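You operate a simulated robot arm through the tools that you are given. There is no shell and no other tool. Be economical: measure what you need, move in short steps, check, and stop when the job is done.

The job below is to be done with a simulated robot arm. You get a single attempt, and the scene is never put back.

## Task
Brush oil over the felt on the winder's gearbox, then crank once round.
Fine: tension dial to 0 before cranking; the brush goes back in its holder.

It is judged by the outcome, as a careful person would: the job done as asked, and still so three seconds after it is handed in. It fails if anything else is knocked over, pushed out of place, dropped, spilled or broken.

## Robot
A 6-joint arm with a two-finger parallel gripper, fixed in place. Base frame: the origin is at the foot of the arm, x ahead of it, y to its left, z up. Readings come in mm, degrees, newtons and seconds.
With the tool pointing down near the work surface it reaches from about 380 to 860 mm from the base axis. Its first joint turns from -115.0 to 115.0 degrees. Payload 4.2 kg.
The tool frame sits at the grasp point between the pads (the TCP): z along the fingers, y along the line on which they close. The tips reach 23 mm beyond it. The gripper opens to 94 mm. The fingers are 38 mm wide and 10 mm thick; the gripper's body (54 by 96 mm) begins 39 mm behind the TCP.
Orientation is that of the tool frame in the base frame, as a unit quaternion [w, x, y, z]. With the fingers straight down and closing along the base's y, the tool's x points along the base's -x, its y along +y and its z along -z.

## Interface
- The arm moves only by the tool apply_moves. Its argument "targets" is one flat list of numbers, 6 for each row, row after row: the shift along the base's x, y, z in m, then the turn, a rotation vector about the base's x, y, z in degrees. In form: [x, y, z, wx, wy, wz, x, y, z, wx, wy, wz, ...]. A call has 1 to 12 rows; each row shifts and turns the commanded pose from where the row before left it. "jaw" is the finger opening in m, from 0 to 0.094, set as the call begins (left out, the last holds). A row lasts 0.2 s, in which the tool goes at most 50 mm and 8.6 degrees; a call with a longer step from one row to the next is refused whole, and so is a gripper value outside its range. A pose out of reach is approached as far as the arm can. The call stops where the force on the tool passes 60 N (or 10 N more than at its start, if that is more) or the arm is blocked; 0.2 s more then pass. The fingers move at their own pace (about 108 mm/s each) and stop on an object; they squeeze with about 23 N. The grip force told is the motor's: it shows also when the fingers shut on nothing. Time passes only in rows, and 0.2 s behind the last, so rows that do not move let the fingers close. The reply holds the time, the measured pose of the TCP, the force on the tool along the base axes, the opening and the grip force, in the units named above and with some noise, and new pictures: "views" is both (left out), scene, wrist or none.
- Cameras (640 x 400 px; columns grow to the right, rows downward): "scene" is fixed at [47, -645.3, 1574.5]; the picture's right is [0.60, -0.80, 0.00], its down [-0.55, -0.42, -0.72] and it looks along [0.57, 0.43, -0.70] (base axes); focal length 240 px, centre (320, 200). "wrist" rides on the gripper at [-39, 0, -44] in the tool frame; the picture's right is [0.00, -1.00, 0.00], its down [0.97, 0.00, -0.24] and it looks along [0.24, 0.00, 0.97] (tool axes); focal length 218 px, centre (320, 200). There is no depth. A picture from a camera that has moved, and an enlarged one, comes with that camera's place and axes in the base frame and with its lens. The place of the scene camera against the robot may be out by one fixed shift of up to 12 mm in any direction.
- move_column(by): slides the trunk up (or, below 0, down) by that many mm; the arm rides with it, the base frame stays. It gives what a move gives, with no picture.
- enlarge(camera, box): a new picture of the part [left, top, right, bottom] of that camera's present view, enlarged. The clock stands still meanwhile.
- job_done(): hands the job in; it is judged then, once.

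Work in short steps. Places have to be worked out from the pictures, the camera data and where the tool is seen: move nearer, look again, correct. Check each grasp and each placing, and mend what went wrong. You have 120 turns and 150 pictures in all, those below and enlarged ones among them. Open the gripper and draw the arm clear of the work before you hand the job in, unless the task says otherwise; then end with one line.

The tools are called as a command line: name --argument value ..., lists and objects as JSON in quotes. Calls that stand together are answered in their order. apply_moves: Moves the arm, as the interface text tells. Its arguments: {"type":"object","properties":{"targets":{"type":"array","items":{"type":"number"}},"jaw":{"type":"number"},"views":{"type":"string","enum":["both","scene","wrist","none"]}},"required":["targets"]} The other tools are called the same way: move_column (by) slides the trunk up or down; enlarge (camera, box) takes an enlarged picture of a part of a camera's view; job_done () hands the job in.

At the start:

```text
time_s: 0.0
tcp_pos: [185.1, -467.5, 1399.2]
tool_rot: [0.0, 0.0, 1.0, 0.0]
force: [0.4, -0.4, -0.1]
finger_gap: 93.9
grasp_force: 0.0
trunk travel left (down, up): [-925.0, 65.0]
```

scene: 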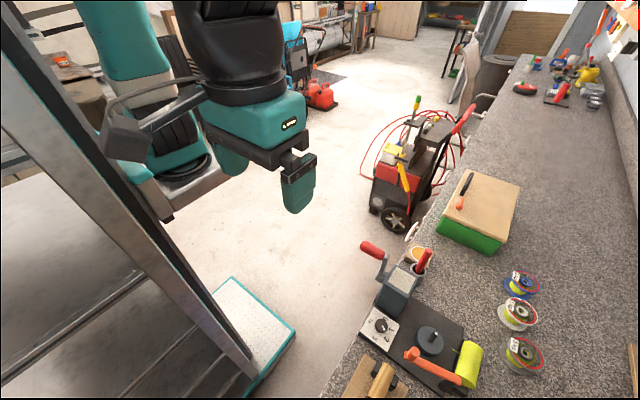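
wrist: 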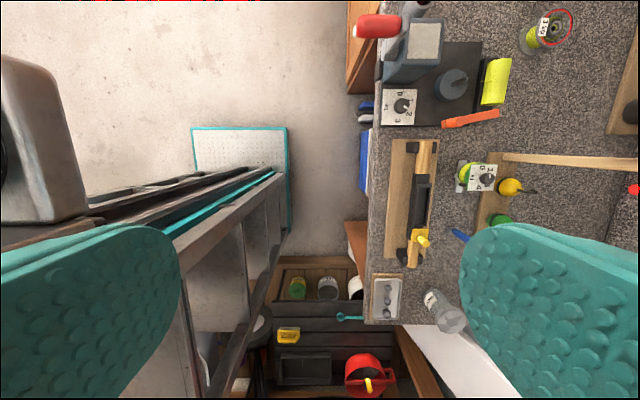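

I see a winder with a crank, gearbox, dial and brush at the bottom of the scene view. I take enlarged looks first.

enlarge --camera "scene" --box '[330, 220, 500, 400]'

enlarge --camera "wrist" --box '[340, 0, 540, 140]'

```text
2.22 times, centred on (415, 310) of scene
camera zoom: at [47.0, -645.3, 1574.5], right [0.6, -0.8, 0.0], down [-0.55, -0.42, -0.72], along [0.57, 0.43, -0.7], focal length 534 px, centre (109, -44)
```

zoom: 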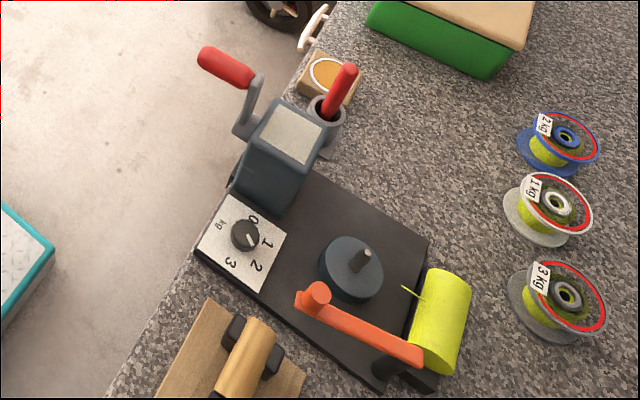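

```text
2.86 times, centred on (440, 70) of wrist
camera zoom: at [222.1, -467.1, 1443.0], right [0.0, -1.0, 0.0], down [-0.97, 0.0, 0.24], along [-0.24, 0.0, -0.97], focal length 624 px, centre (-23, 571)
```

zoom: 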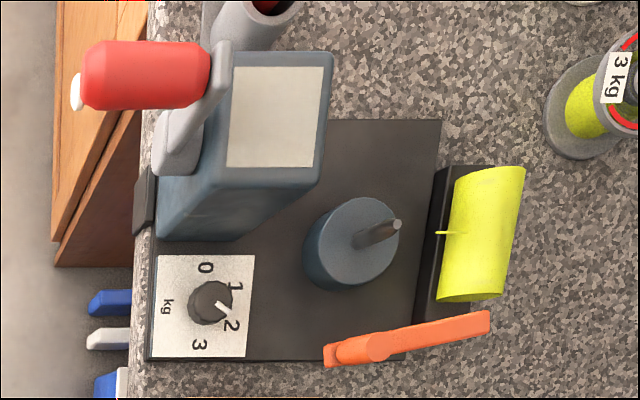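

The gearbox (felt on top), dial, brush holder and oil dish are all located roughly around x≈430, y≈-680. I move nearer for a better look.

apply_moves --targets '[0.03, -0.03, -0.01, 0, 0, 0, 0.03, -0.03, -0.01, 0, 0, 0, 0.03, -0.03, -0.01, 0, 0, 0, 0.03, -0.03, -0.01, 0, 0, 0, 0.03, -0.03, -0.01, 0, 0, 0, 0.03, -0.03, -0.01, 0, 0, 0]'

```text
time_s: 1.4
tcp_pos: [363.7, -646.6, 1338.3]
tool_rot: [0.0, 0.0, 1.0, 0.0]
force: [0.8, 0.3, 0.4]
finger_gap: 94.2
grasp_force: 0.1
trunk travel left (down, up): [-925.0, 65.0]
camera wrist: at [401.7, -646.4, 1381.7], right [0.0, -1.0, 0.0], down [-0.97, 0.0, 0.24], along [-0.24, 0.0, -0.97], focal length 218 px, centre (320, 200)
```

scene: 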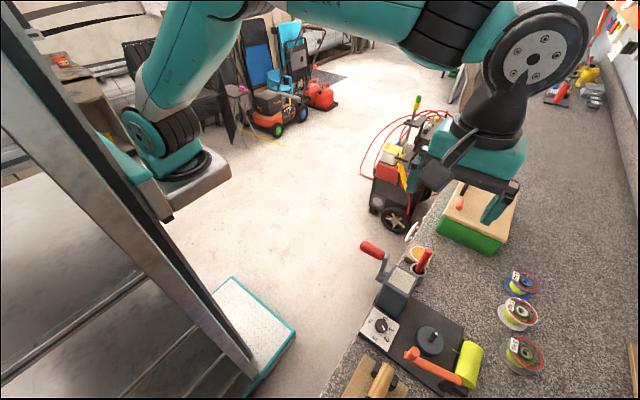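
wrist: 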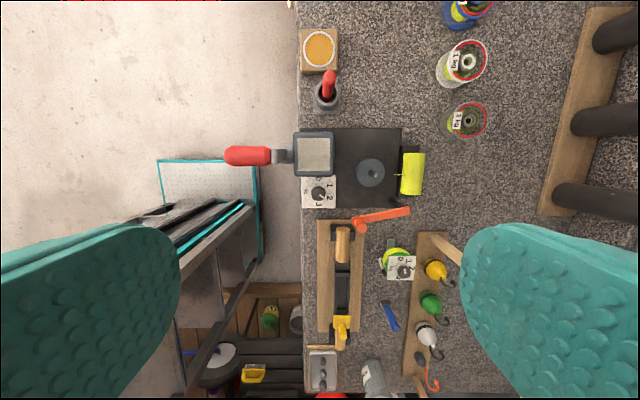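

Arm reaches well. I enlarge both views for details.

enlarge --camera "wrist" --box '[210, 15, 450, 225]'

enlarge --camera "scene" --box '[350, 230, 450, 350]'

```text
1.90 times, centred on (330, 120) of wrist
camera zoom: at [401.7, -646.4, 1381.7], right [0.0, -1.0, 0.0], down [-0.97, 0.0, 0.24], along [-0.24, 0.0, -0.97], focal length 416 px, centre (301, 352)
```

zoom: 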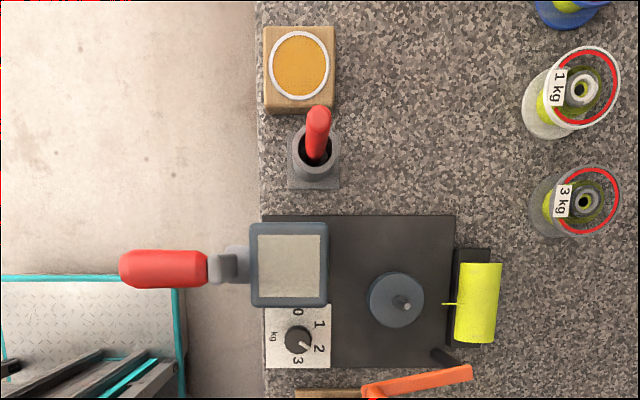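

```text
3.33 times, centred on (400, 290) of scene
camera zoom: at [47.0, -645.3, 1574.5], right [0.6, -0.8, 0.0], down [-0.55, -0.42, -0.72], along [0.57, 0.43, -0.7], focal length 801 px, centre (53, -100)
```

zoom: 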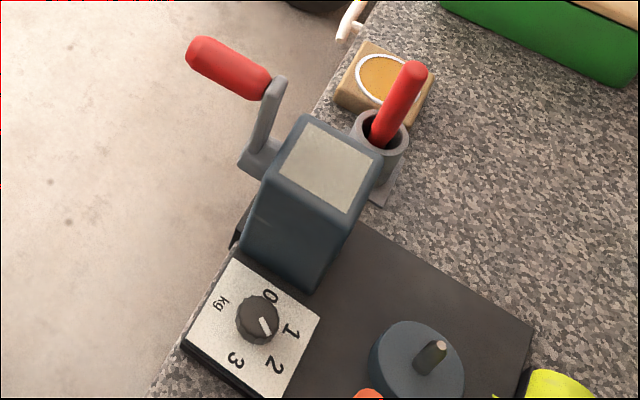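

Triangulating: felt ≈(388,-638,1031), crank handle ≈(388,-548,1078), brush top ≈(497,-659,1044), oil dish ≈(574,-645), dial ≈(303,-643). I go down for a closer look at the dial.

apply_moves --targets '[-0.01, 0, -0.04, 0, 0, 0, -0.01, 0, -0.04, 0, 0, 0, -0.01, 0, -0.04, 0, 0, 0, -0.01, 0, -0.04, 0, 0, 0, -0.003, 0.003, -0.04, 0, 0, 0]' --views "wrist"

```text
time_s: 2.6
tcp_pos: [320.9, -642.5, 1139.4]
tool_rot: [-0.001, 0.0, 1.0, 0.0]
force: [-0.1, -0.1, 0.6]
finger_gap: 93.9
grasp_force: 0.1
trunk travel left (down, up): [-925.0, 65.0]
camera wrist: at [357.9, -643.1, 1182.6], right [0.0, -1.0, 0.0], down [-0.97, 0.0, 0.24], along [-0.24, 0.0, -0.97], focal length 218 px, centre (320, 200)
```

wrist: 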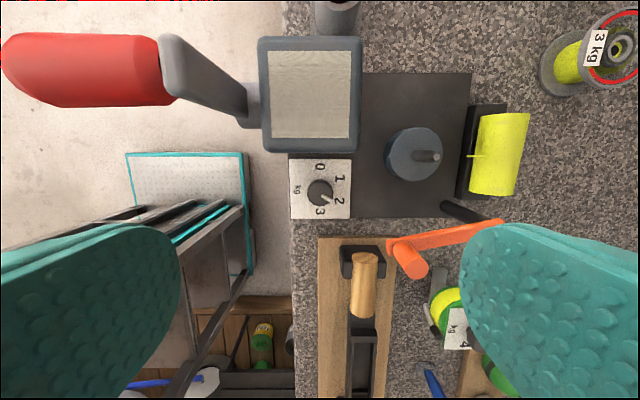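

enlarge --camera "wrist" --box '[270, 140, 370, 230]'

enlarge --camera "wrist" --box '[140, 0, 380, 170]'

```text
4.44 times, centred on (320, 185) of wrist
camera zoom: at [357.9, -643.1, 1182.6], right [0.0, -1.0, 0.0], down [-0.97, 0.0, 0.24], along [-0.24, 0.0, -0.97], focal length 970 px, centre (320, 267)
```

zoom: 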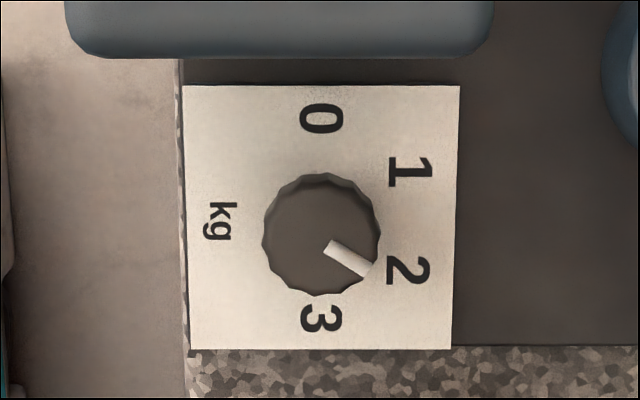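

```text
2.35 times, centred on (260, 85) of wrist
camera zoom: at [357.9, -643.1, 1182.6], right [0.0, -1.0, 0.0], down [-0.97, 0.0, 0.24], along [-0.24, 0.0, -0.97], focal length 514 px, centre (461, 471)
```

zoom: 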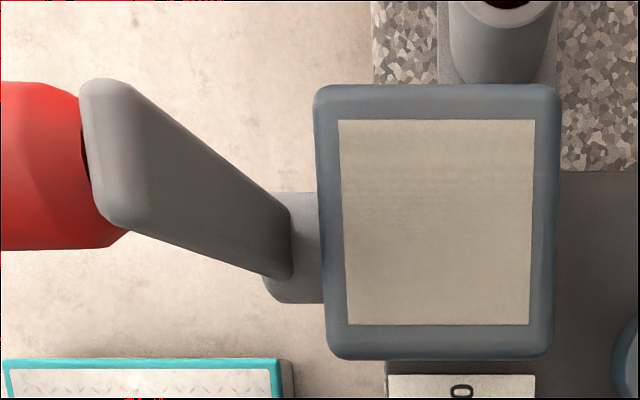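

Knob is at about (304.5,-643), ~31 mm wide, pointing at 2; 0 is +120° (CCW). The gearbox face is only ~48 mm away, so I tilt the tool to lean away from it, pre-turn -30°, and check.

apply_moves --targets '[-0.004, 0, -0.02, 0, -7.5, 0, -0.004, 0, -0.02, 0, -7.5, 0, -0.004, 0, -0.02, 0, -7.5, 0, -0.004, 0, -0.02, 0, -7.5, 0, 0, 0, -0.01, 0, 0, -7.5, 0, 0, -0.01, 0, 0, -7.5, 0, 0, -0.01, 0, 0, -7.5, 0, 0, -0.01, 0, 0, -7.5]' --jaw 0.05

```text
time_s: 4.4
tcp_pos: [306.8, -643.3, 1019.8]
tool_rot: [0.251, 0.25, 0.933, -0.066]
force: [-0.9, -0.2, 0.3]
finger_gap: 49.9
grasp_force: 0.1
trunk travel left (down, up): [-925.0, 65.0]
camera wrist: at [314.1, -649.6, 1076.1], right [-0.5, -0.86, 0.0], down [-0.83, 0.48, -0.28], along [0.24, -0.14, -0.96], focal length 218 px, centre (320, 200)
```

scene: 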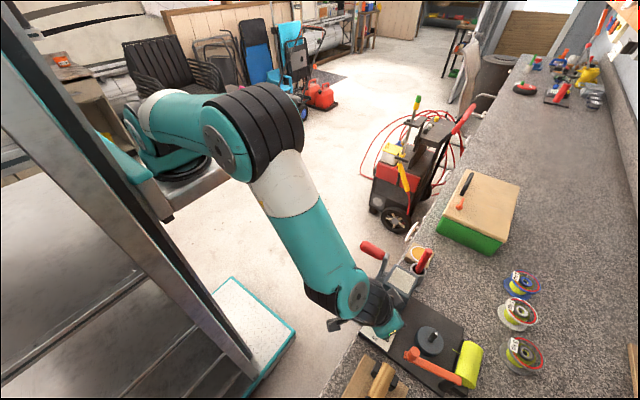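
wrist: 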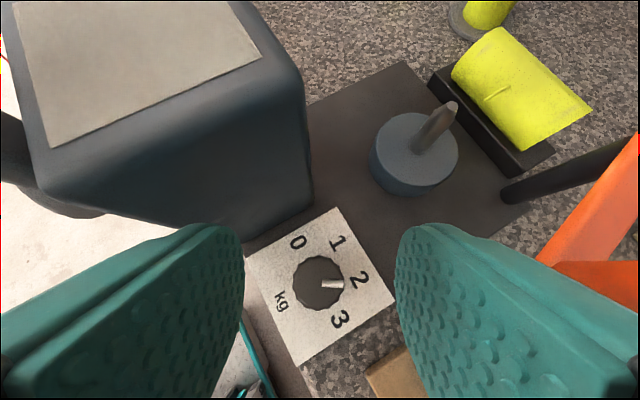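

The knob lines up between the fingers; I lower further, in steps.

apply_moves --targets '[-0.001, 0, -0.02, 0, 0, 0, -0.001, 0, -0.02, 0, 0, 0, -0.001, 0, -0.02, 0, 0, 0]' --views "wrist"

```text
time_s: 5.2
tcp_pos: [301.6, -644.4, 959.3]
tool_rot: [0.25, 0.249, 0.933, -0.067]
force: [-0.2, 0.1, 0.9]
finger_gap: 49.9
grasp_force: 0.0
trunk travel left (down, up): [-925.0, 65.0]
camera wrist: at [309.6, -650.0, 1016.8], right [-0.5, -0.87, 0.0], down [-0.83, 0.48, -0.28], along [0.24, -0.14, -0.96], focal length 218 px, centre (320, 200)
```

wrist: 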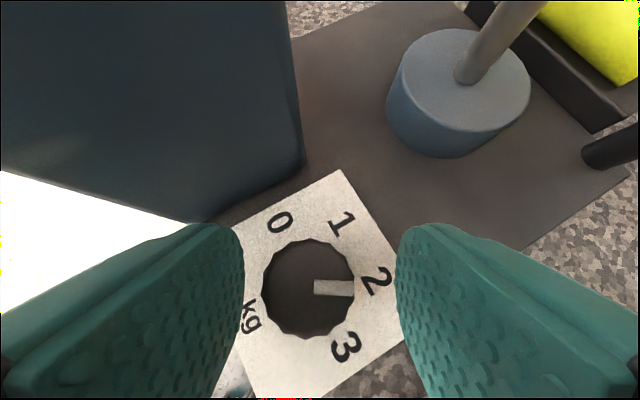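

Small correction (+2,+3 mm) and lower to about z 941.

apply_moves --targets '[0.002, 0.003, -0.01, 0, 0, 0, 0, 0, -0.008, 0, 0, 0]' --views "wrist"

```text
time_s: 5.9
tcp_pos: [302.3, -642.7, 949.7]
tool_rot: [0.253, 0.25, 0.932, -0.071]
force: [-13.8, 19.5, 36.4]
finger_gap: 54.7
grasp_force: 5.2
trunk travel left (down, up): [-925.0, 65.0]
stopped in row 2: the force on the tool passed its limit (the readings are from after the stop); the commanded pose is now the measured one
camera wrist: at [310.9, -648.5, 1006.6], right [-0.5, -0.87, 0.0], down [-0.83, 0.48, -0.29], along [0.25, -0.15, -0.96], focal length 218 px, centre (320, 200)
```

wrist: 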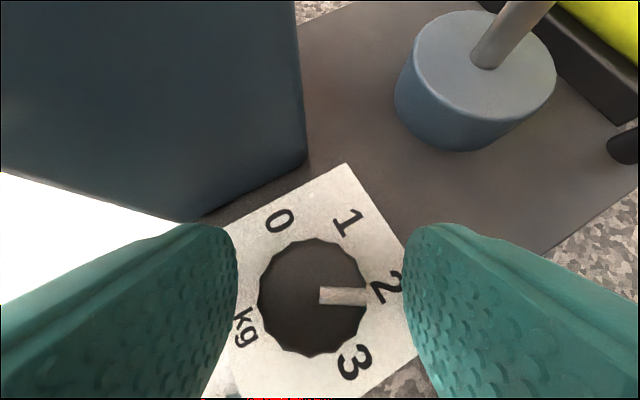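

Fingers touched the dial card at z≈950. I back up 3 mm and close on the knob.

apply_moves --targets '[0, 0, 0.003, 0, 0, 0, 0, 0, 0, 0, 0, 0, 0, 0, 0, 0, 0, 0]' --jaw 0.02 --views "wrist"

```text
time_s: 6.7
tcp_pos: [305.9, -642.6, 950.0]
tool_rot: [0.253, 0.248, 0.932, -0.069]
force: [-1.2, 24.5, 18.6]
finger_gap: 29.3
grasp_force: 44.7
trunk travel left (down, up): [-925.0, 65.0]
camera wrist: at [313.6, -647.6, 1006.6], right [-0.5, -0.87, 0.0], down [-0.83, 0.48, -0.28], along [0.24, -0.14, -0.96], focal length 218 px, centre (320, 200)
```

wrist: 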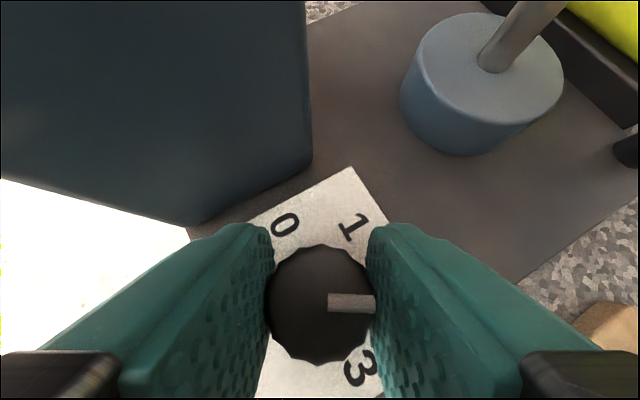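

Knob gripped (29 mm). I relieve the side load by moving with it, up 1 and +y 1.5, before turning.

apply_moves --targets '[0, 0.002, 0.001, 0, 0, 0, 0, 0, 0, 0, 0, 0]' --views "none"

```text
time_s: 7.3
tcp_pos: [305.0, -642.5, 949.0]
tool_rot: [0.252, 0.249, 0.932, -0.071]
force: [6.5, 7.3, -3.2]
finger_gap: 29.4
grasp_force: 45.0
trunk travel left (down, up): [-925.0, 65.0]
```

Load relaxed; now turn +60° about z in 8 rows.

apply_moves --targets '[0, 0, 0, 0, 0, 7.5, 0, 0, 0, 0, 0, 7.5, 0, 0, 0, 0, 0, 7.5, 0, 0, 0, 0, 0, 7.5, 0, 0, 0, 0, 0, 7.5, 0, 0, 0, 0, 0, 7.5, 0, 0, 0, 0, 0, 7.5, 0, 0, 0, 0, 0, 7.5]' --views "wrist"

```text
time_s: 9.0
tcp_pos: [302.2, -638.6, 949.6]
tool_rot: [0.256, -0.181, 0.948, 0.06]
force: [11.9, 26.5, 27.5]
finger_gap: 41.0
grasp_force: 23.4
trunk travel left (down, up): [-925.0, 65.0]
stopped in row 8: the force on the tool passed its limit (the readings are from after the stop); the commanded pose is now the measured one
camera wrist: at [311.3, -636.2, 1007.0], right [0.37, -0.93, -0.02], down [-0.89, -0.35, -0.28], along [0.26, 0.12, -0.96], focal length 218 px, centre (320, 200)
```

wrist: 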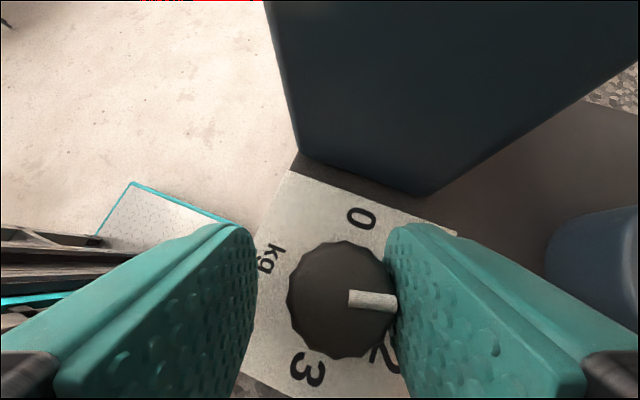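

The knob turned along ~50° but the load built up because the tool is off-centre. I open and look.

apply_moves --targets '[0, 0, 0.004, 0, 0, 0, 0, 0, 0.004, 0, 0, 0]' --jaw 0.056 --views "wrist"

```text
time_s: 9.6
tcp_pos: [302.8, -639.1, 956.0]
tool_rot: [0.256, -0.189, 0.946, 0.061]
force: [0.3, 9.1, 0.9]
finger_gap: 56.0
grasp_force: 0.0
trunk travel left (down, up): [-925.0, 65.0]
camera wrist: at [310.7, -636.0, 1012.6], right [0.39, -0.92, -0.02], down [-0.89, -0.37, -0.29], along [0.26, 0.13, -0.96], focal length 218 px, centre (320, 200)
```

wrist: 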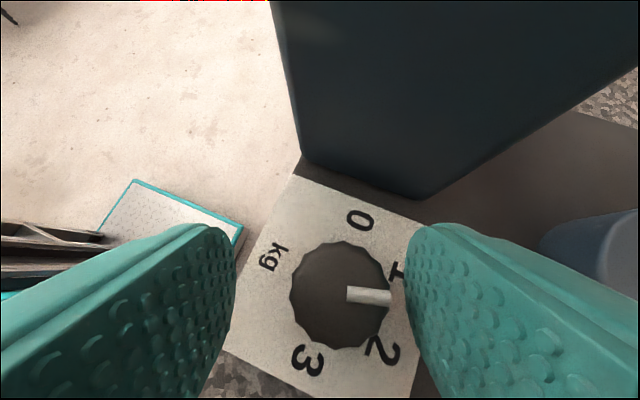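

Now about at 1.1–1.3. I recentre on the knob (304,-643) and swing back −57° with fingers open, ready for the second turn.

apply_moves --targets '[0.001, -0.004, 0.008, 0, 0, 0, 0, 0, 0, 0, 0, -8.2, 0, 0, 0, 0, 0, -8.2, 0, 0, 0, 0, 0, -8.2, 0, 0, 0, 0, 0, -8.2, 0, 0, 0, 0, 0, -8.2, 0, 0, 0, 0, 0, -8.2, 0, 0, 0, 0, 0, -8.2]' --views "wrist"

```text
time_s: 11.4
tcp_pos: [302.7, -644.0, 963.0]
tool_rot: [0.254, 0.29, 0.92, -0.07]
force: [-0.1, -0.4, -0.3]
finger_gap: 56.2
grasp_force: 0.1
trunk travel left (down, up): [-925.0, 65.0]
camera wrist: at [309.7, -651.3, 1020.0], right [-0.57, -0.82, -0.02], down [-0.78, 0.55, -0.29], along [0.25, -0.15, -0.96], focal length 218 px, centre (320, 200)
```

wrist: 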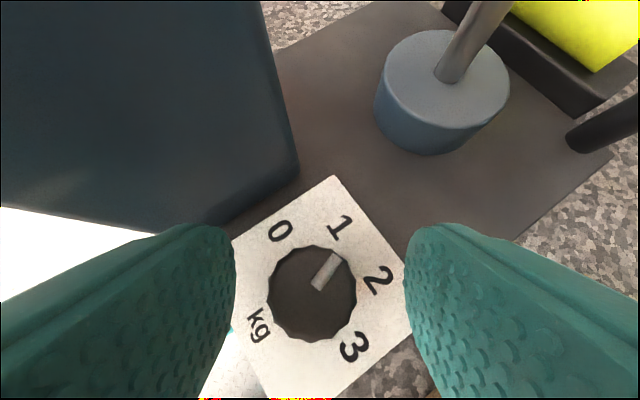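

The knob is ~3 mm toward the left finger; pointer is near 1. Correct, descend 10 mm, and close.

apply_moves --targets '[0.0018, 0.0024, -0.01, 0, 0, 0, 0, 0, 0, 0, 0, 0]' --views "none"

apply_moves --targets '[0, 0, 0, 0, 0, 0, 0, 0, 0, 0, 0, 0]' --jaw 0.02 --views "wrist"

```text
time_s: 12.0
tcp_pos: [305.5, -642.3, 952.7]
tool_rot: [0.255, 0.289, 0.92, -0.07]
force: [0.3, 0.6, -0.1]
finger_gap: 56.0
grasp_force: 0.1
trunk travel left (down, up): [-925.0, 65.0]
```

```text
time_s: 12.6
tcp_pos: [303.7, -641.2, 951.9]
tool_rot: [0.254, 0.289, 0.92, -0.069]
force: [0.0, -2.8, -0.3]
finger_gap: 29.3
grasp_force: 44.9
trunk travel left (down, up): [-925.0, 65.0]
camera wrist: at [311.4, -649.2, 1009.9], right [-0.57, -0.82, -0.02], down [-0.79, 0.55, -0.29], along [0.25, -0.15, -0.96], focal length 218 px, centre (320, 200)
```

wrist: 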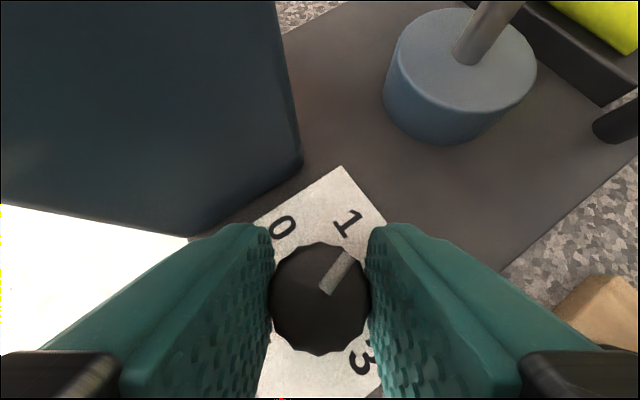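

Good grip, low side forces. Turn 24° and check loads.

apply_moves --targets '[0, 0, 0, 0, 0, 8, 0, 0, 0, 0, 0, 8, 0, 0, 0, 0, 0, 8]' --views "none"

```text
time_s: 13.4
tcp_pos: [304.2, -644.0, 953.1]
tool_rot: [0.263, 0.092, 0.96, -0.017]
force: [1.8, -10.9, -5.1]
finger_gap: 29.4
grasp_force: 44.9
trunk travel left (down, up): [-925.0, 65.0]
```

Side force −11 N in y; I comply 1.5 mm in −y and continue.

apply_moves --targets '[0, -0.0015, 0, 0, 0, 8, 0, 0, 0, 0, 0, 8]' --views "none"

apply_moves --targets '[0, -0.001, 0, 0, 0, 8]' --views "wrist"

```text
time_s: 14.0
tcp_pos: [304.7, -644.9, 952.6]
tool_rot: [0.262, -0.043, 0.964, 0.021]
force: [-4.3, -9.4, -5.9]
finger_gap: 29.4
grasp_force: 45.5
trunk travel left (down, up): [-925.0, 65.0]
```

```text
time_s: 14.4
tcp_pos: [304.7, -643.9, 951.9]
tool_rot: [0.26, -0.111, 0.958, 0.041]
force: [-4.4, -6.4, -4.5]
finger_gap: 29.6
grasp_force: 45.0
trunk travel left (down, up): [-925.0, 65.0]
camera wrist: at [313.7, -642.9, 1010.0], right [0.23, -0.97, -0.02], down [-0.93, -0.22, -0.29], along [0.27, 0.09, -0.96], focal length 218 px, centre (320, 200)
```

wrist: 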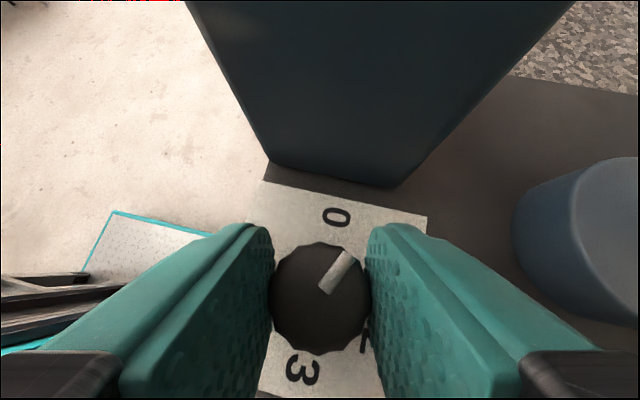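

Pointer needs ~20° more to reach 0.

apply_moves --targets '[0, -0.0005, 0, 0, 0, 7, 0, 0, 0, 0, 0, 7, 0, 0, 0, 0, 0, 5]' --views "wrist"

```text
time_s: 14.9
tcp_pos: [306.8, -639.2, 954.4]
tool_rot: [0.26, -0.184, 0.945, 0.068]
force: [2.5, 41.1, 24.5]
finger_gap: 40.0
grasp_force: 23.1
trunk travel left (down, up): [-925.0, 65.0]
stopped in row 2: the force on the tool passed its limit (the readings are from after the stop); the commanded pose is now the measured one
camera wrist: at [315.6, -636.2, 1011.1], right [0.38, -0.92, -0.03], down [-0.89, -0.36, -0.29], along [0.26, 0.14, -0.96], focal length 218 px, centre (320, 200)
```

wrist: 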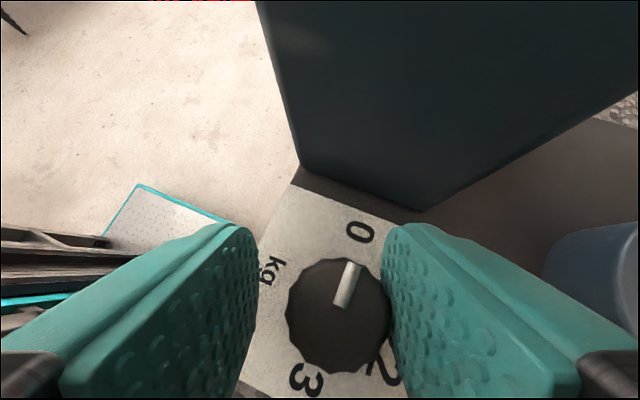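

Again a push toward +y around yaw 22° — something on the −y side is being touched. I open the grip and check the scene.

apply_moves --targets '[0, 0, 0.002, 0, 0, 0]' --jaw 0.05 --views "wrist"

enlarge --camera "scene" --box '[300, 220, 500, 400]'

```text
time_s: 15.3
tcp_pos: [304.8, -637.8, 953.7]
tool_rot: [0.258, -0.182, 0.946, 0.069]
force: [-5.9, 36.3, 12.6]
finger_gap: 50.1
grasp_force: 0.1
trunk travel left (down, up): [-925.0, 65.0]
camera wrist: at [313.3, -636.4, 1010.9], right [0.38, -0.92, -0.04], down [-0.89, -0.35, -0.29], along [0.26, 0.14, -0.96], focal length 218 px, centre (320, 200)
```

wrist: 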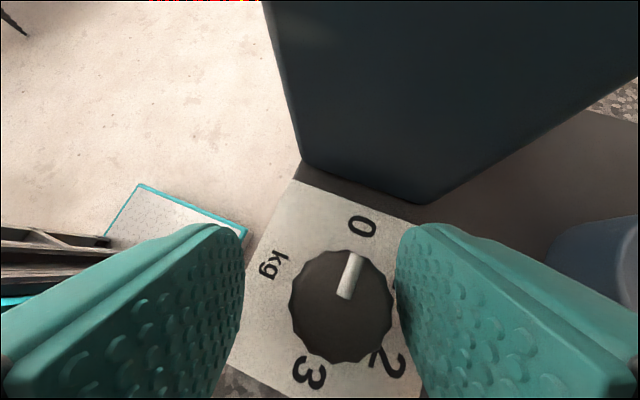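

```text
2.22 times, centred on (400, 310) of scene
camera zoom: at [47.0, -645.3, 1574.5], right [0.6, -0.8, 0.0], down [-0.55, -0.42, -0.72], along [0.57, 0.43, -0.7], focal length 534 px, centre (142, -44)
```

zoom: 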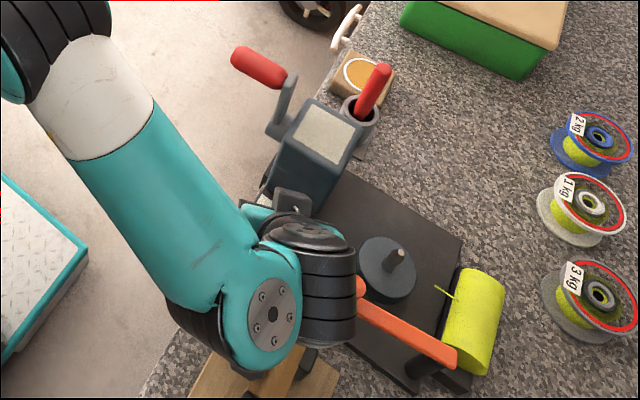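

The wrist touches the orange lever at this yaw. I unwind the yaw by 10° to release contact, then rise.

apply_moves --targets '[0, 0, 0.002, 0, 0, -5, 0, 0, 0.002, 0, 0, -5]' --views "none"

apply_moves --targets '[0, 0, 0.02, 0, 0, 0, 0, 0, 0.03, 0, 0, 0, 0, 0, 0.04, 0, 0, 0, 0, 0, 0.04, 0, 0, 0]' --views "both"

```text
time_s: 15.9
tcp_pos: [305.4, -641.9, 956.9]
tool_rot: [0.262, -0.099, 0.959, 0.044]
force: [0.1, 0.4, -0.3]
finger_gap: 49.8
grasp_force: 0.0
trunk travel left (down, up): [-925.0, 65.0]
```

```text
time_s: 16.9
tcp_pos: [306.4, -641.8, 1086.6]
tool_rot: [0.264, -0.099, 0.958, 0.046]
force: [0.0, -0.6, -0.1]
finger_gap: 50.0
grasp_force: 0.1
trunk travel left (down, up): [-925.0, 65.0]
camera wrist: at [315.7, -640.9, 1143.4], right [0.22, -0.98, -0.04], down [-0.94, -0.2, -0.29], along [0.28, 0.1, -0.96], focal length 218 px, centre (320, 200)
```

scene: 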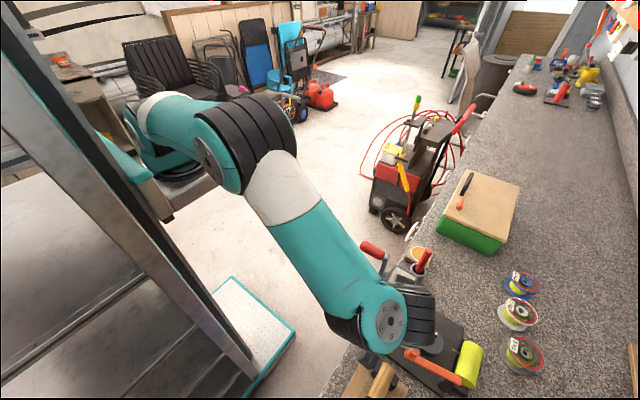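
wrist: 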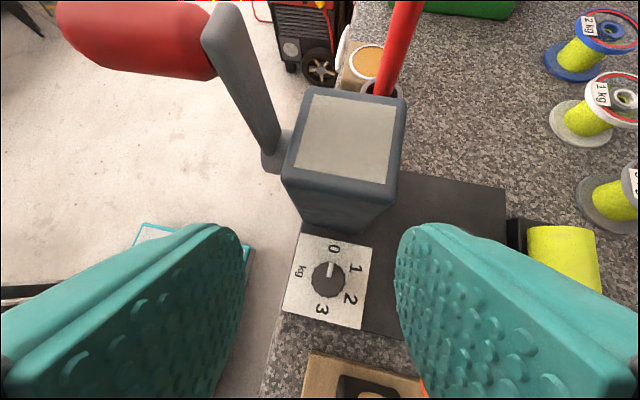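

The orange lever looks unmoved. Check the dial pointer close up.

enlarge --camera "wrist" --box '[280, 225, 380, 335]'

enlarge --camera "scene" --box '[330, 220, 500, 400]'

```text
3.64 times, centred on (330, 280) of wrist
camera zoom: at [315.7, -640.9, 1143.4], right [0.22, -0.98, -0.04], down [-0.94, -0.2, -0.29], along [0.28, 0.1, -0.96], focal length 794 px, centre (284, -91)
```

zoom: 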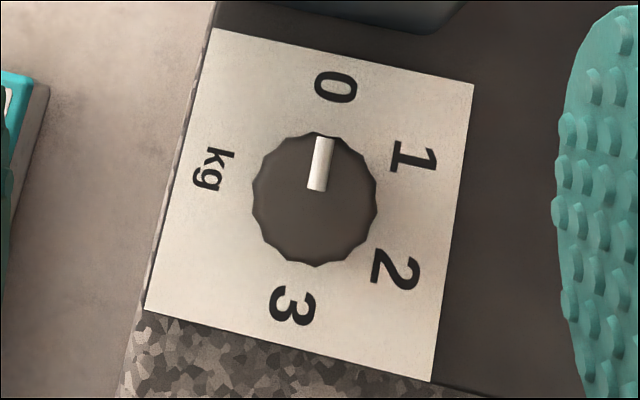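

```text
2.22 times, centred on (415, 310) of scene
camera zoom: at [47.0, -645.3, 1574.5], right [0.6, -0.8, 0.0], down [-0.55, -0.42, -0.72], along [0.57, 0.43, -0.7], focal length 534 px, centre (109, -44)
```

zoom: 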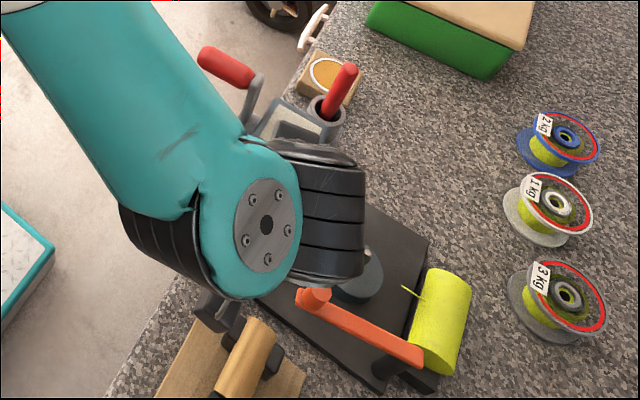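

Dial reads 0. Next the brush: I rise, restore the vertical tool, and move above the brush holder to look.

apply_moves --targets '[0, 0, 0.03, -1.07, 6.14, -2.3, 0, 0, 0.03, -1.07, 6.14, -2.3, 0, 0, 0.02, -1.07, 6.14, -2.3, 0, 0, 0.01, -1.07, 6.14, -2.3, 0.03, -0.003, 0, -1.07, 6.14, -2.3, 0.04, -0.003, 0, 0, 0, 0, 0.04, -0.003, 0, 0, 0, 0, 0.03, -0.003, 0, 0, 0, 0, 0.03, -0.003, 0, 0, 0, 0]'

```text
time_s: 18.9
tcp_pos: [475.7, -656.9, 1176.9]
tool_rot: [-0.001, -0.001, 1.0, 0.0]
force: [-0.4, -0.6, -0.2]
finger_gap: 49.9
grasp_force: 0.1
trunk travel left (down, up): [-925.0, 65.0]
camera wrist: at [513.0, -655.6, 1220.5], right [0.0, -1.0, 0.0], down [-0.97, 0.0, 0.24], along [-0.24, 0.0, -0.97], focal length 218 px, centre (320, 200)
```

scene: 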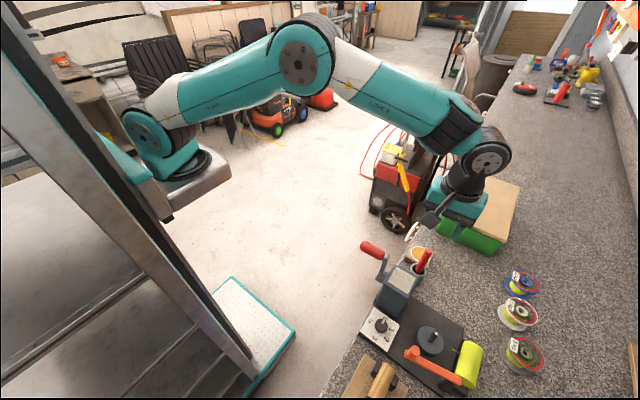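
wrist: 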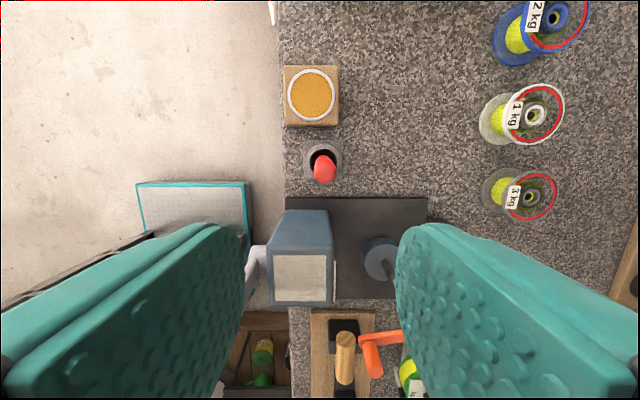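

enlarge --camera "wrist" --box '[260, 50, 390, 220]'

enlarge --camera "scene" --box '[385, 235, 455, 295]'

```text
2.35 times, centred on (325, 135) of wrist
camera zoom: at [513.0, -655.6, 1220.5], right [0.0, -1.0, 0.0], down [-0.97, 0.0, 0.24], along [-0.24, 0.0, -0.97], focal length 514 px, centre (308, 353)
```

zoom: 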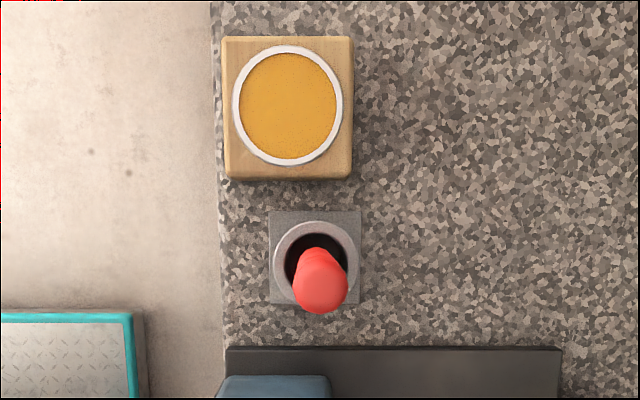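

```text
6.67 times, centred on (420, 265) of scene
camera zoom: at [47.0, -645.3, 1574.5], right [0.6, -0.8, 0.0], down [-0.55, -0.42, -0.72], along [0.57, 0.43, -0.7], focal length 1603 px, centre (-347, -233)
```

zoom: 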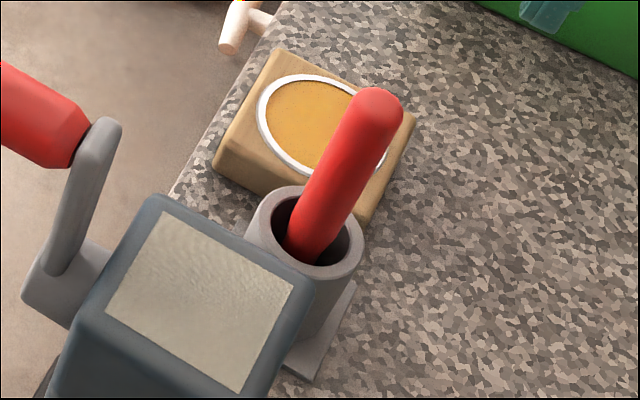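

Brush top ≈(494,-660,1048), nearly vertical in a cup with its rim near z≈952. I align above and look.

apply_moves --targets '[0.018, -0.003, -0.01, 0, 0, 0, 0, 0, -0.04, 0, 0, 0, 0, 0, -0.04, 0, 0, 0]' --views "wrist"

```text
time_s: 19.8
tcp_pos: [494.9, -659.6, 1087.1]
tool_rot: [-0.001, -0.001, 1.0, -0.001]
force: [-0.4, -0.2, -0.2]
finger_gap: 50.1
grasp_force: 0.1
trunk travel left (down, up): [-925.0, 65.0]
camera wrist: at [532.2, -659.8, 1130.5], right [0.0, -1.0, 0.0], down [-0.97, 0.0, 0.24], along [-0.24, 0.0, -0.97], focal length 218 px, centre (320, 200)
```

wrist: 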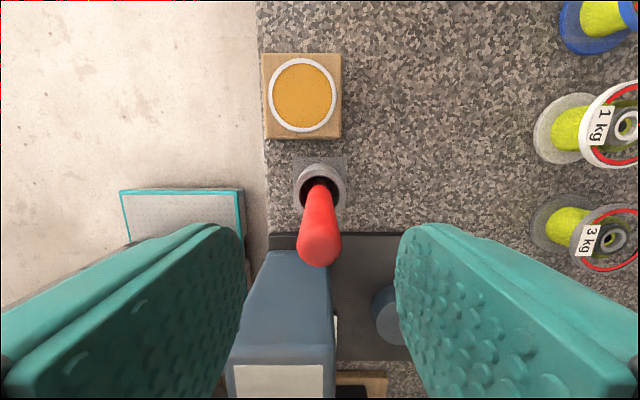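

Aligned. Descend to z≈1020 around the brush handle and close.

apply_moves --targets '[0, 0, -0.035, 0, 0, 0, 0, 0, -0.032, 0, 0, 0, 0, 0, 0, 0, 0, 0]' --views "wrist"

apply_moves --targets '[0, 0, 0, 0, 0, 0, 0, 0, 0, 0, 0, 0]' --jaw 0.005 --views "wrist"

```text
time_s: 20.6
tcp_pos: [494.7, -661.5, 1020.9]
tool_rot: [0.0, -0.001, 1.0, 0.0]
force: [0.6, -0.1, -0.3]
finger_gap: 49.9
grasp_force: 0.0
trunk travel left (down, up): [-925.0, 65.0]
camera wrist: at [531.1, -661.3, 1064.5], right [0.0, -1.0, 0.0], down [-0.97, 0.0, 0.24], along [-0.24, 0.0, -0.97], focal length 218 px, centre (320, 200)
```

wrist: 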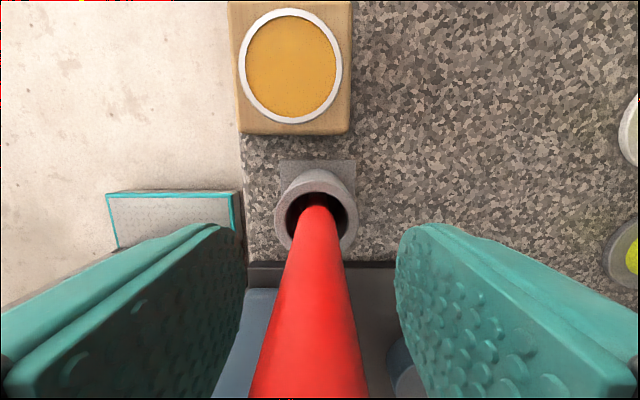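

```text
time_s: 21.1
tcp_pos: [493.6, -661.6, 1020.7]
tool_rot: [-0.002, -0.001, 1.0, 0.0]
force: [0.1, 0.6, -0.6]
finger_gap: 17.8
grasp_force: 23.4
trunk travel left (down, up): [-925.0, 65.0]
camera wrist: at [531.0, -661.2, 1064.6], right [0.0, -1.0, 0.0], down [-0.97, 0.0, 0.24], along [-0.24, 0.0, -0.97], focal length 218 px, centre (320, 200)
```

wrist: 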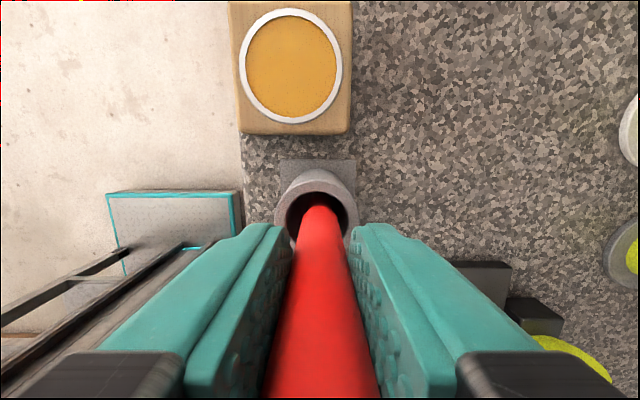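

Brush held (17.8 mm). Lift straight up 100 mm and look at it.

apply_moves --targets '[0, 0, 0.02, 0, 0, 0, 0, 0, 0.02, 0, 0, 0, 0, 0, 0.03, 0, 0, 0, 0, 0, 0.03, 0, 0, 0]'

enlarge --camera "scene" --box '[370, 170, 490, 290]'

```text
time_s: 22.1
tcp_pos: [495.2, -659.9, 1120.9]
tool_rot: [-0.001, -0.002, 1.0, -0.001]
force: [-1.0, 0.1, -0.6]
finger_gap: 17.7
grasp_force: 22.8
trunk travel left (down, up): [-925.0, 65.0]
camera wrist: at [531.9, -659.3, 1163.8], right [0.0, -1.0, 0.0], down [-0.97, 0.0, 0.24], along [-0.24, 0.0, -0.97], focal length 218 px, centre (320, 200)
```

scene: 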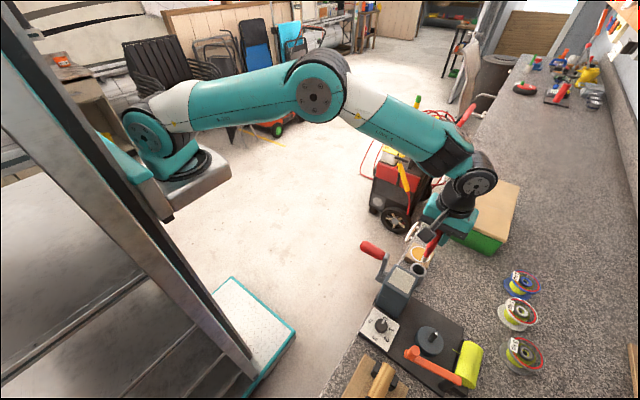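
wrist: 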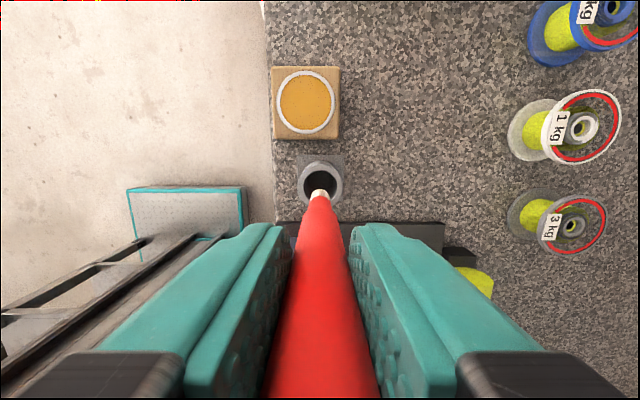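

```text
3.33 times, centred on (430, 230) of scene
camera zoom: at [47.0, -645.3, 1574.5], right [0.6, -0.8, 0.0], down [-0.55, -0.42, -0.72], along [0.57, 0.43, -0.7], focal length 801 px, centre (-47, 100)
```

zoom: 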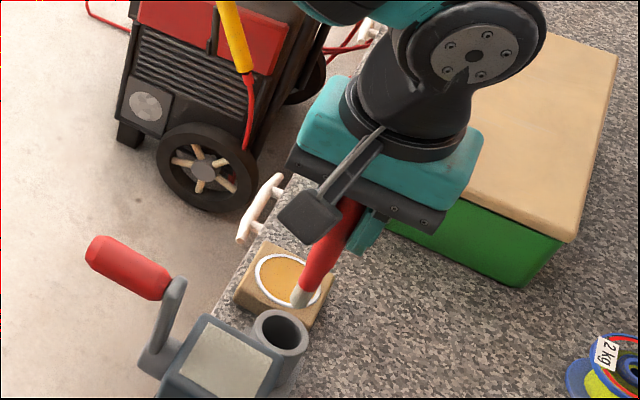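

The bristle tip is ~113 mm below the TCP, slightly ahead in x. Move over the oil dish (≈574,-645).

apply_moves --targets '[0.025, 0.005, 0, 0, 0, 0, 0.025, 0.005, 0, 0, 0, 0, 0.025, 0.005, 0, 0, 0, 0, 0, 0, -0.02, 0, 0, 0]'

enlarge --camera "scene" --box '[370, 170, 490, 290]'

```text
time_s: 23.1
tcp_pos: [569.7, -644.2, 1098.5]
tool_rot: [-0.002, -0.001, 1.0, -0.001]
force: [0.4, 0.0, -0.6]
finger_gap: 18.0
grasp_force: 22.9
trunk travel left (down, up): [-925.0, 65.0]
camera wrist: at [606.9, -643.7, 1143.0], right [0.0, -1.0, 0.0], down [-0.97, 0.0, 0.24], along [-0.24, 0.0, -0.97], focal length 218 px, centre (320, 200)
```

scene: 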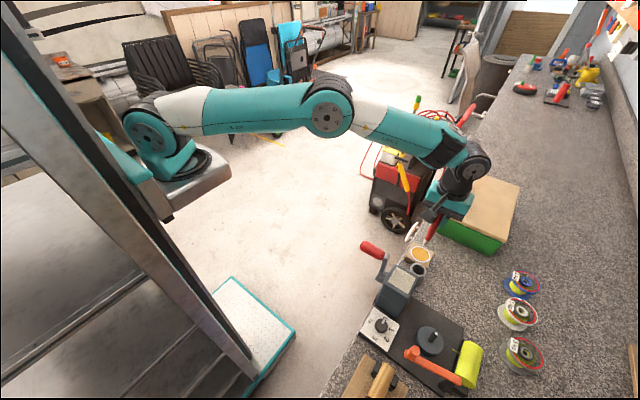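
wrist: 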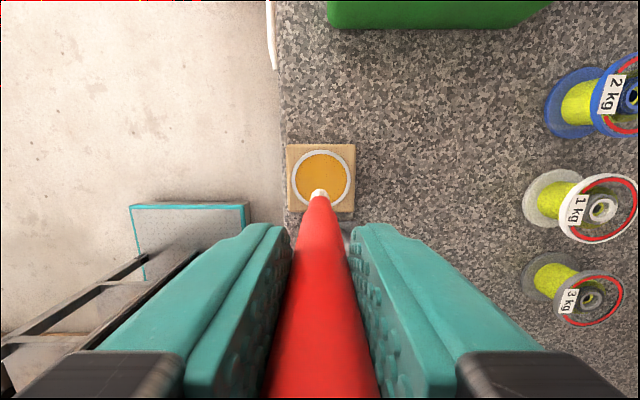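

```text
3.33 times, centred on (430, 230) of scene
camera zoom: at [47.0, -645.3, 1574.5], right [0.6, -0.8, 0.0], down [-0.55, -0.42, -0.72], along [0.57, 0.43, -0.7], focal length 801 px, centre (-47, 100)
```

zoom: 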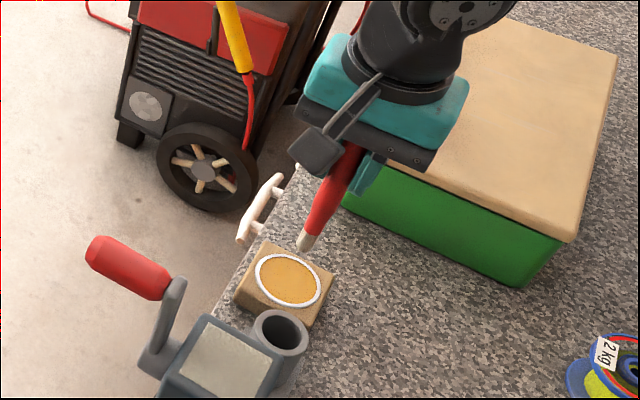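

The dish centre is ~2 mm further in x. Descend 40 mm and check.

apply_moves --targets '[0.002, 0, -0.02, 0, 0, 0, 0, 0, -0.02, 0, 0, 0]'

enlarge --camera "scene" --box '[385, 205, 455, 285]'

```text
time_s: 23.8
tcp_pos: [571.8, -643.8, 1059.7]
tool_rot: [-0.002, -0.001, 1.0, 0.0]
force: [0.0, -0.1, -1.0]
finger_gap: 17.8
grasp_force: 23.3
trunk travel left (down, up): [-925.0, 65.0]
camera wrist: at [608.2, -643.1, 1102.3], right [0.0, -1.0, 0.0], down [-0.97, 0.0, 0.24], along [-0.24, 0.0, -0.97], focal length 218 px, centre (320, 200)
```

scene: 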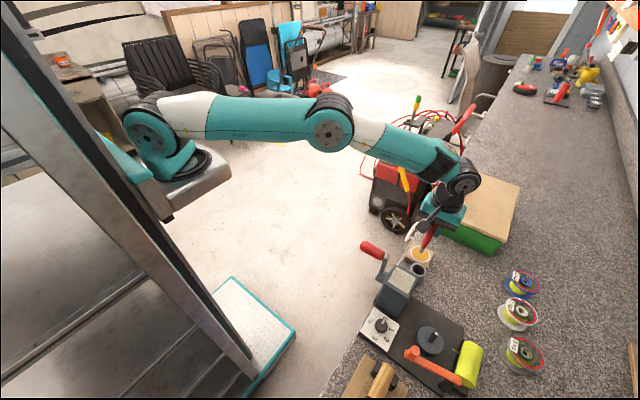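
wrist: 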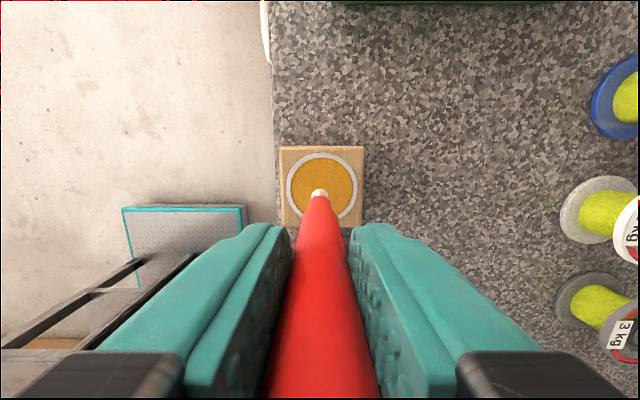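

```text
5.00 times, centred on (420, 245) of scene
camera zoom: at [47.0, -645.3, 1574.5], right [0.6, -0.8, 0.0], down [-0.55, -0.42, -0.72], along [0.57, 0.43, -0.7], focal length 1202 px, centre (-180, -25)
```

zoom: 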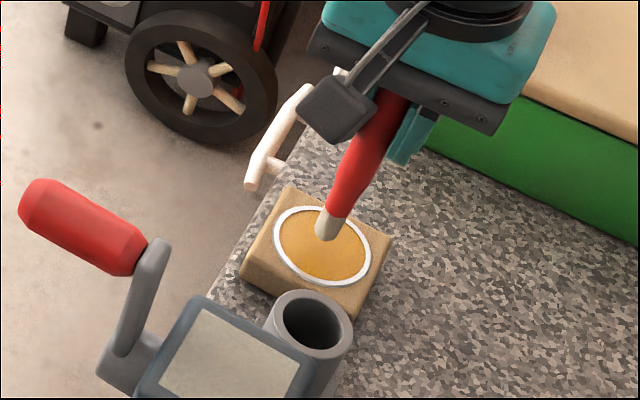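

Right over the oil. Lower gently with force checks.

apply_moves --targets '[0.001, 0, -0.005, 0, 0, 0, 0, 0, -0.005, 0, 0, 0]' --views "none"

apply_moves --targets '[0, 0, -0.004, 0, 0, 0]' --views "scene"

enlarge --camera "scene" --box '[385, 205, 455, 285]'

```text
time_s: 24.4
tcp_pos: [573.0, -644.3, 1049.8]
tool_rot: [-0.002, 0.0, 1.0, 0.0]
force: [-1.3, 0.2, -0.1]
finger_gap: 17.8
grasp_force: 22.7
trunk travel left (down, up): [-925.0, 65.0]
```

```text
time_s: 24.8
tcp_pos: [572.5, -643.5, 1045.7]
tool_rot: [-0.002, -0.001, 1.0, 0.0]
force: [-0.2, -0.6, -1.1]
finger_gap: 17.7
grasp_force: 23.6
trunk travel left (down, up): [-925.0, 65.0]
```

scene: 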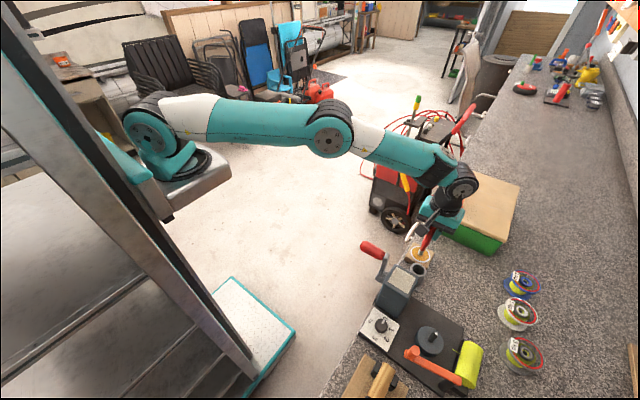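

```text
5.00 times, centred on (420, 245) of scene
camera zoom: at [47.0, -645.3, 1574.5], right [0.6, -0.8, 0.0], down [-0.55, -0.42, -0.72], along [0.57, 0.43, -0.7], focal length 1202 px, centre (-180, -25)
```

zoom: 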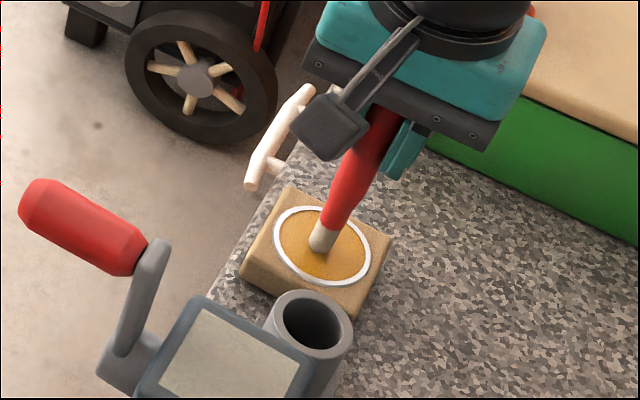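

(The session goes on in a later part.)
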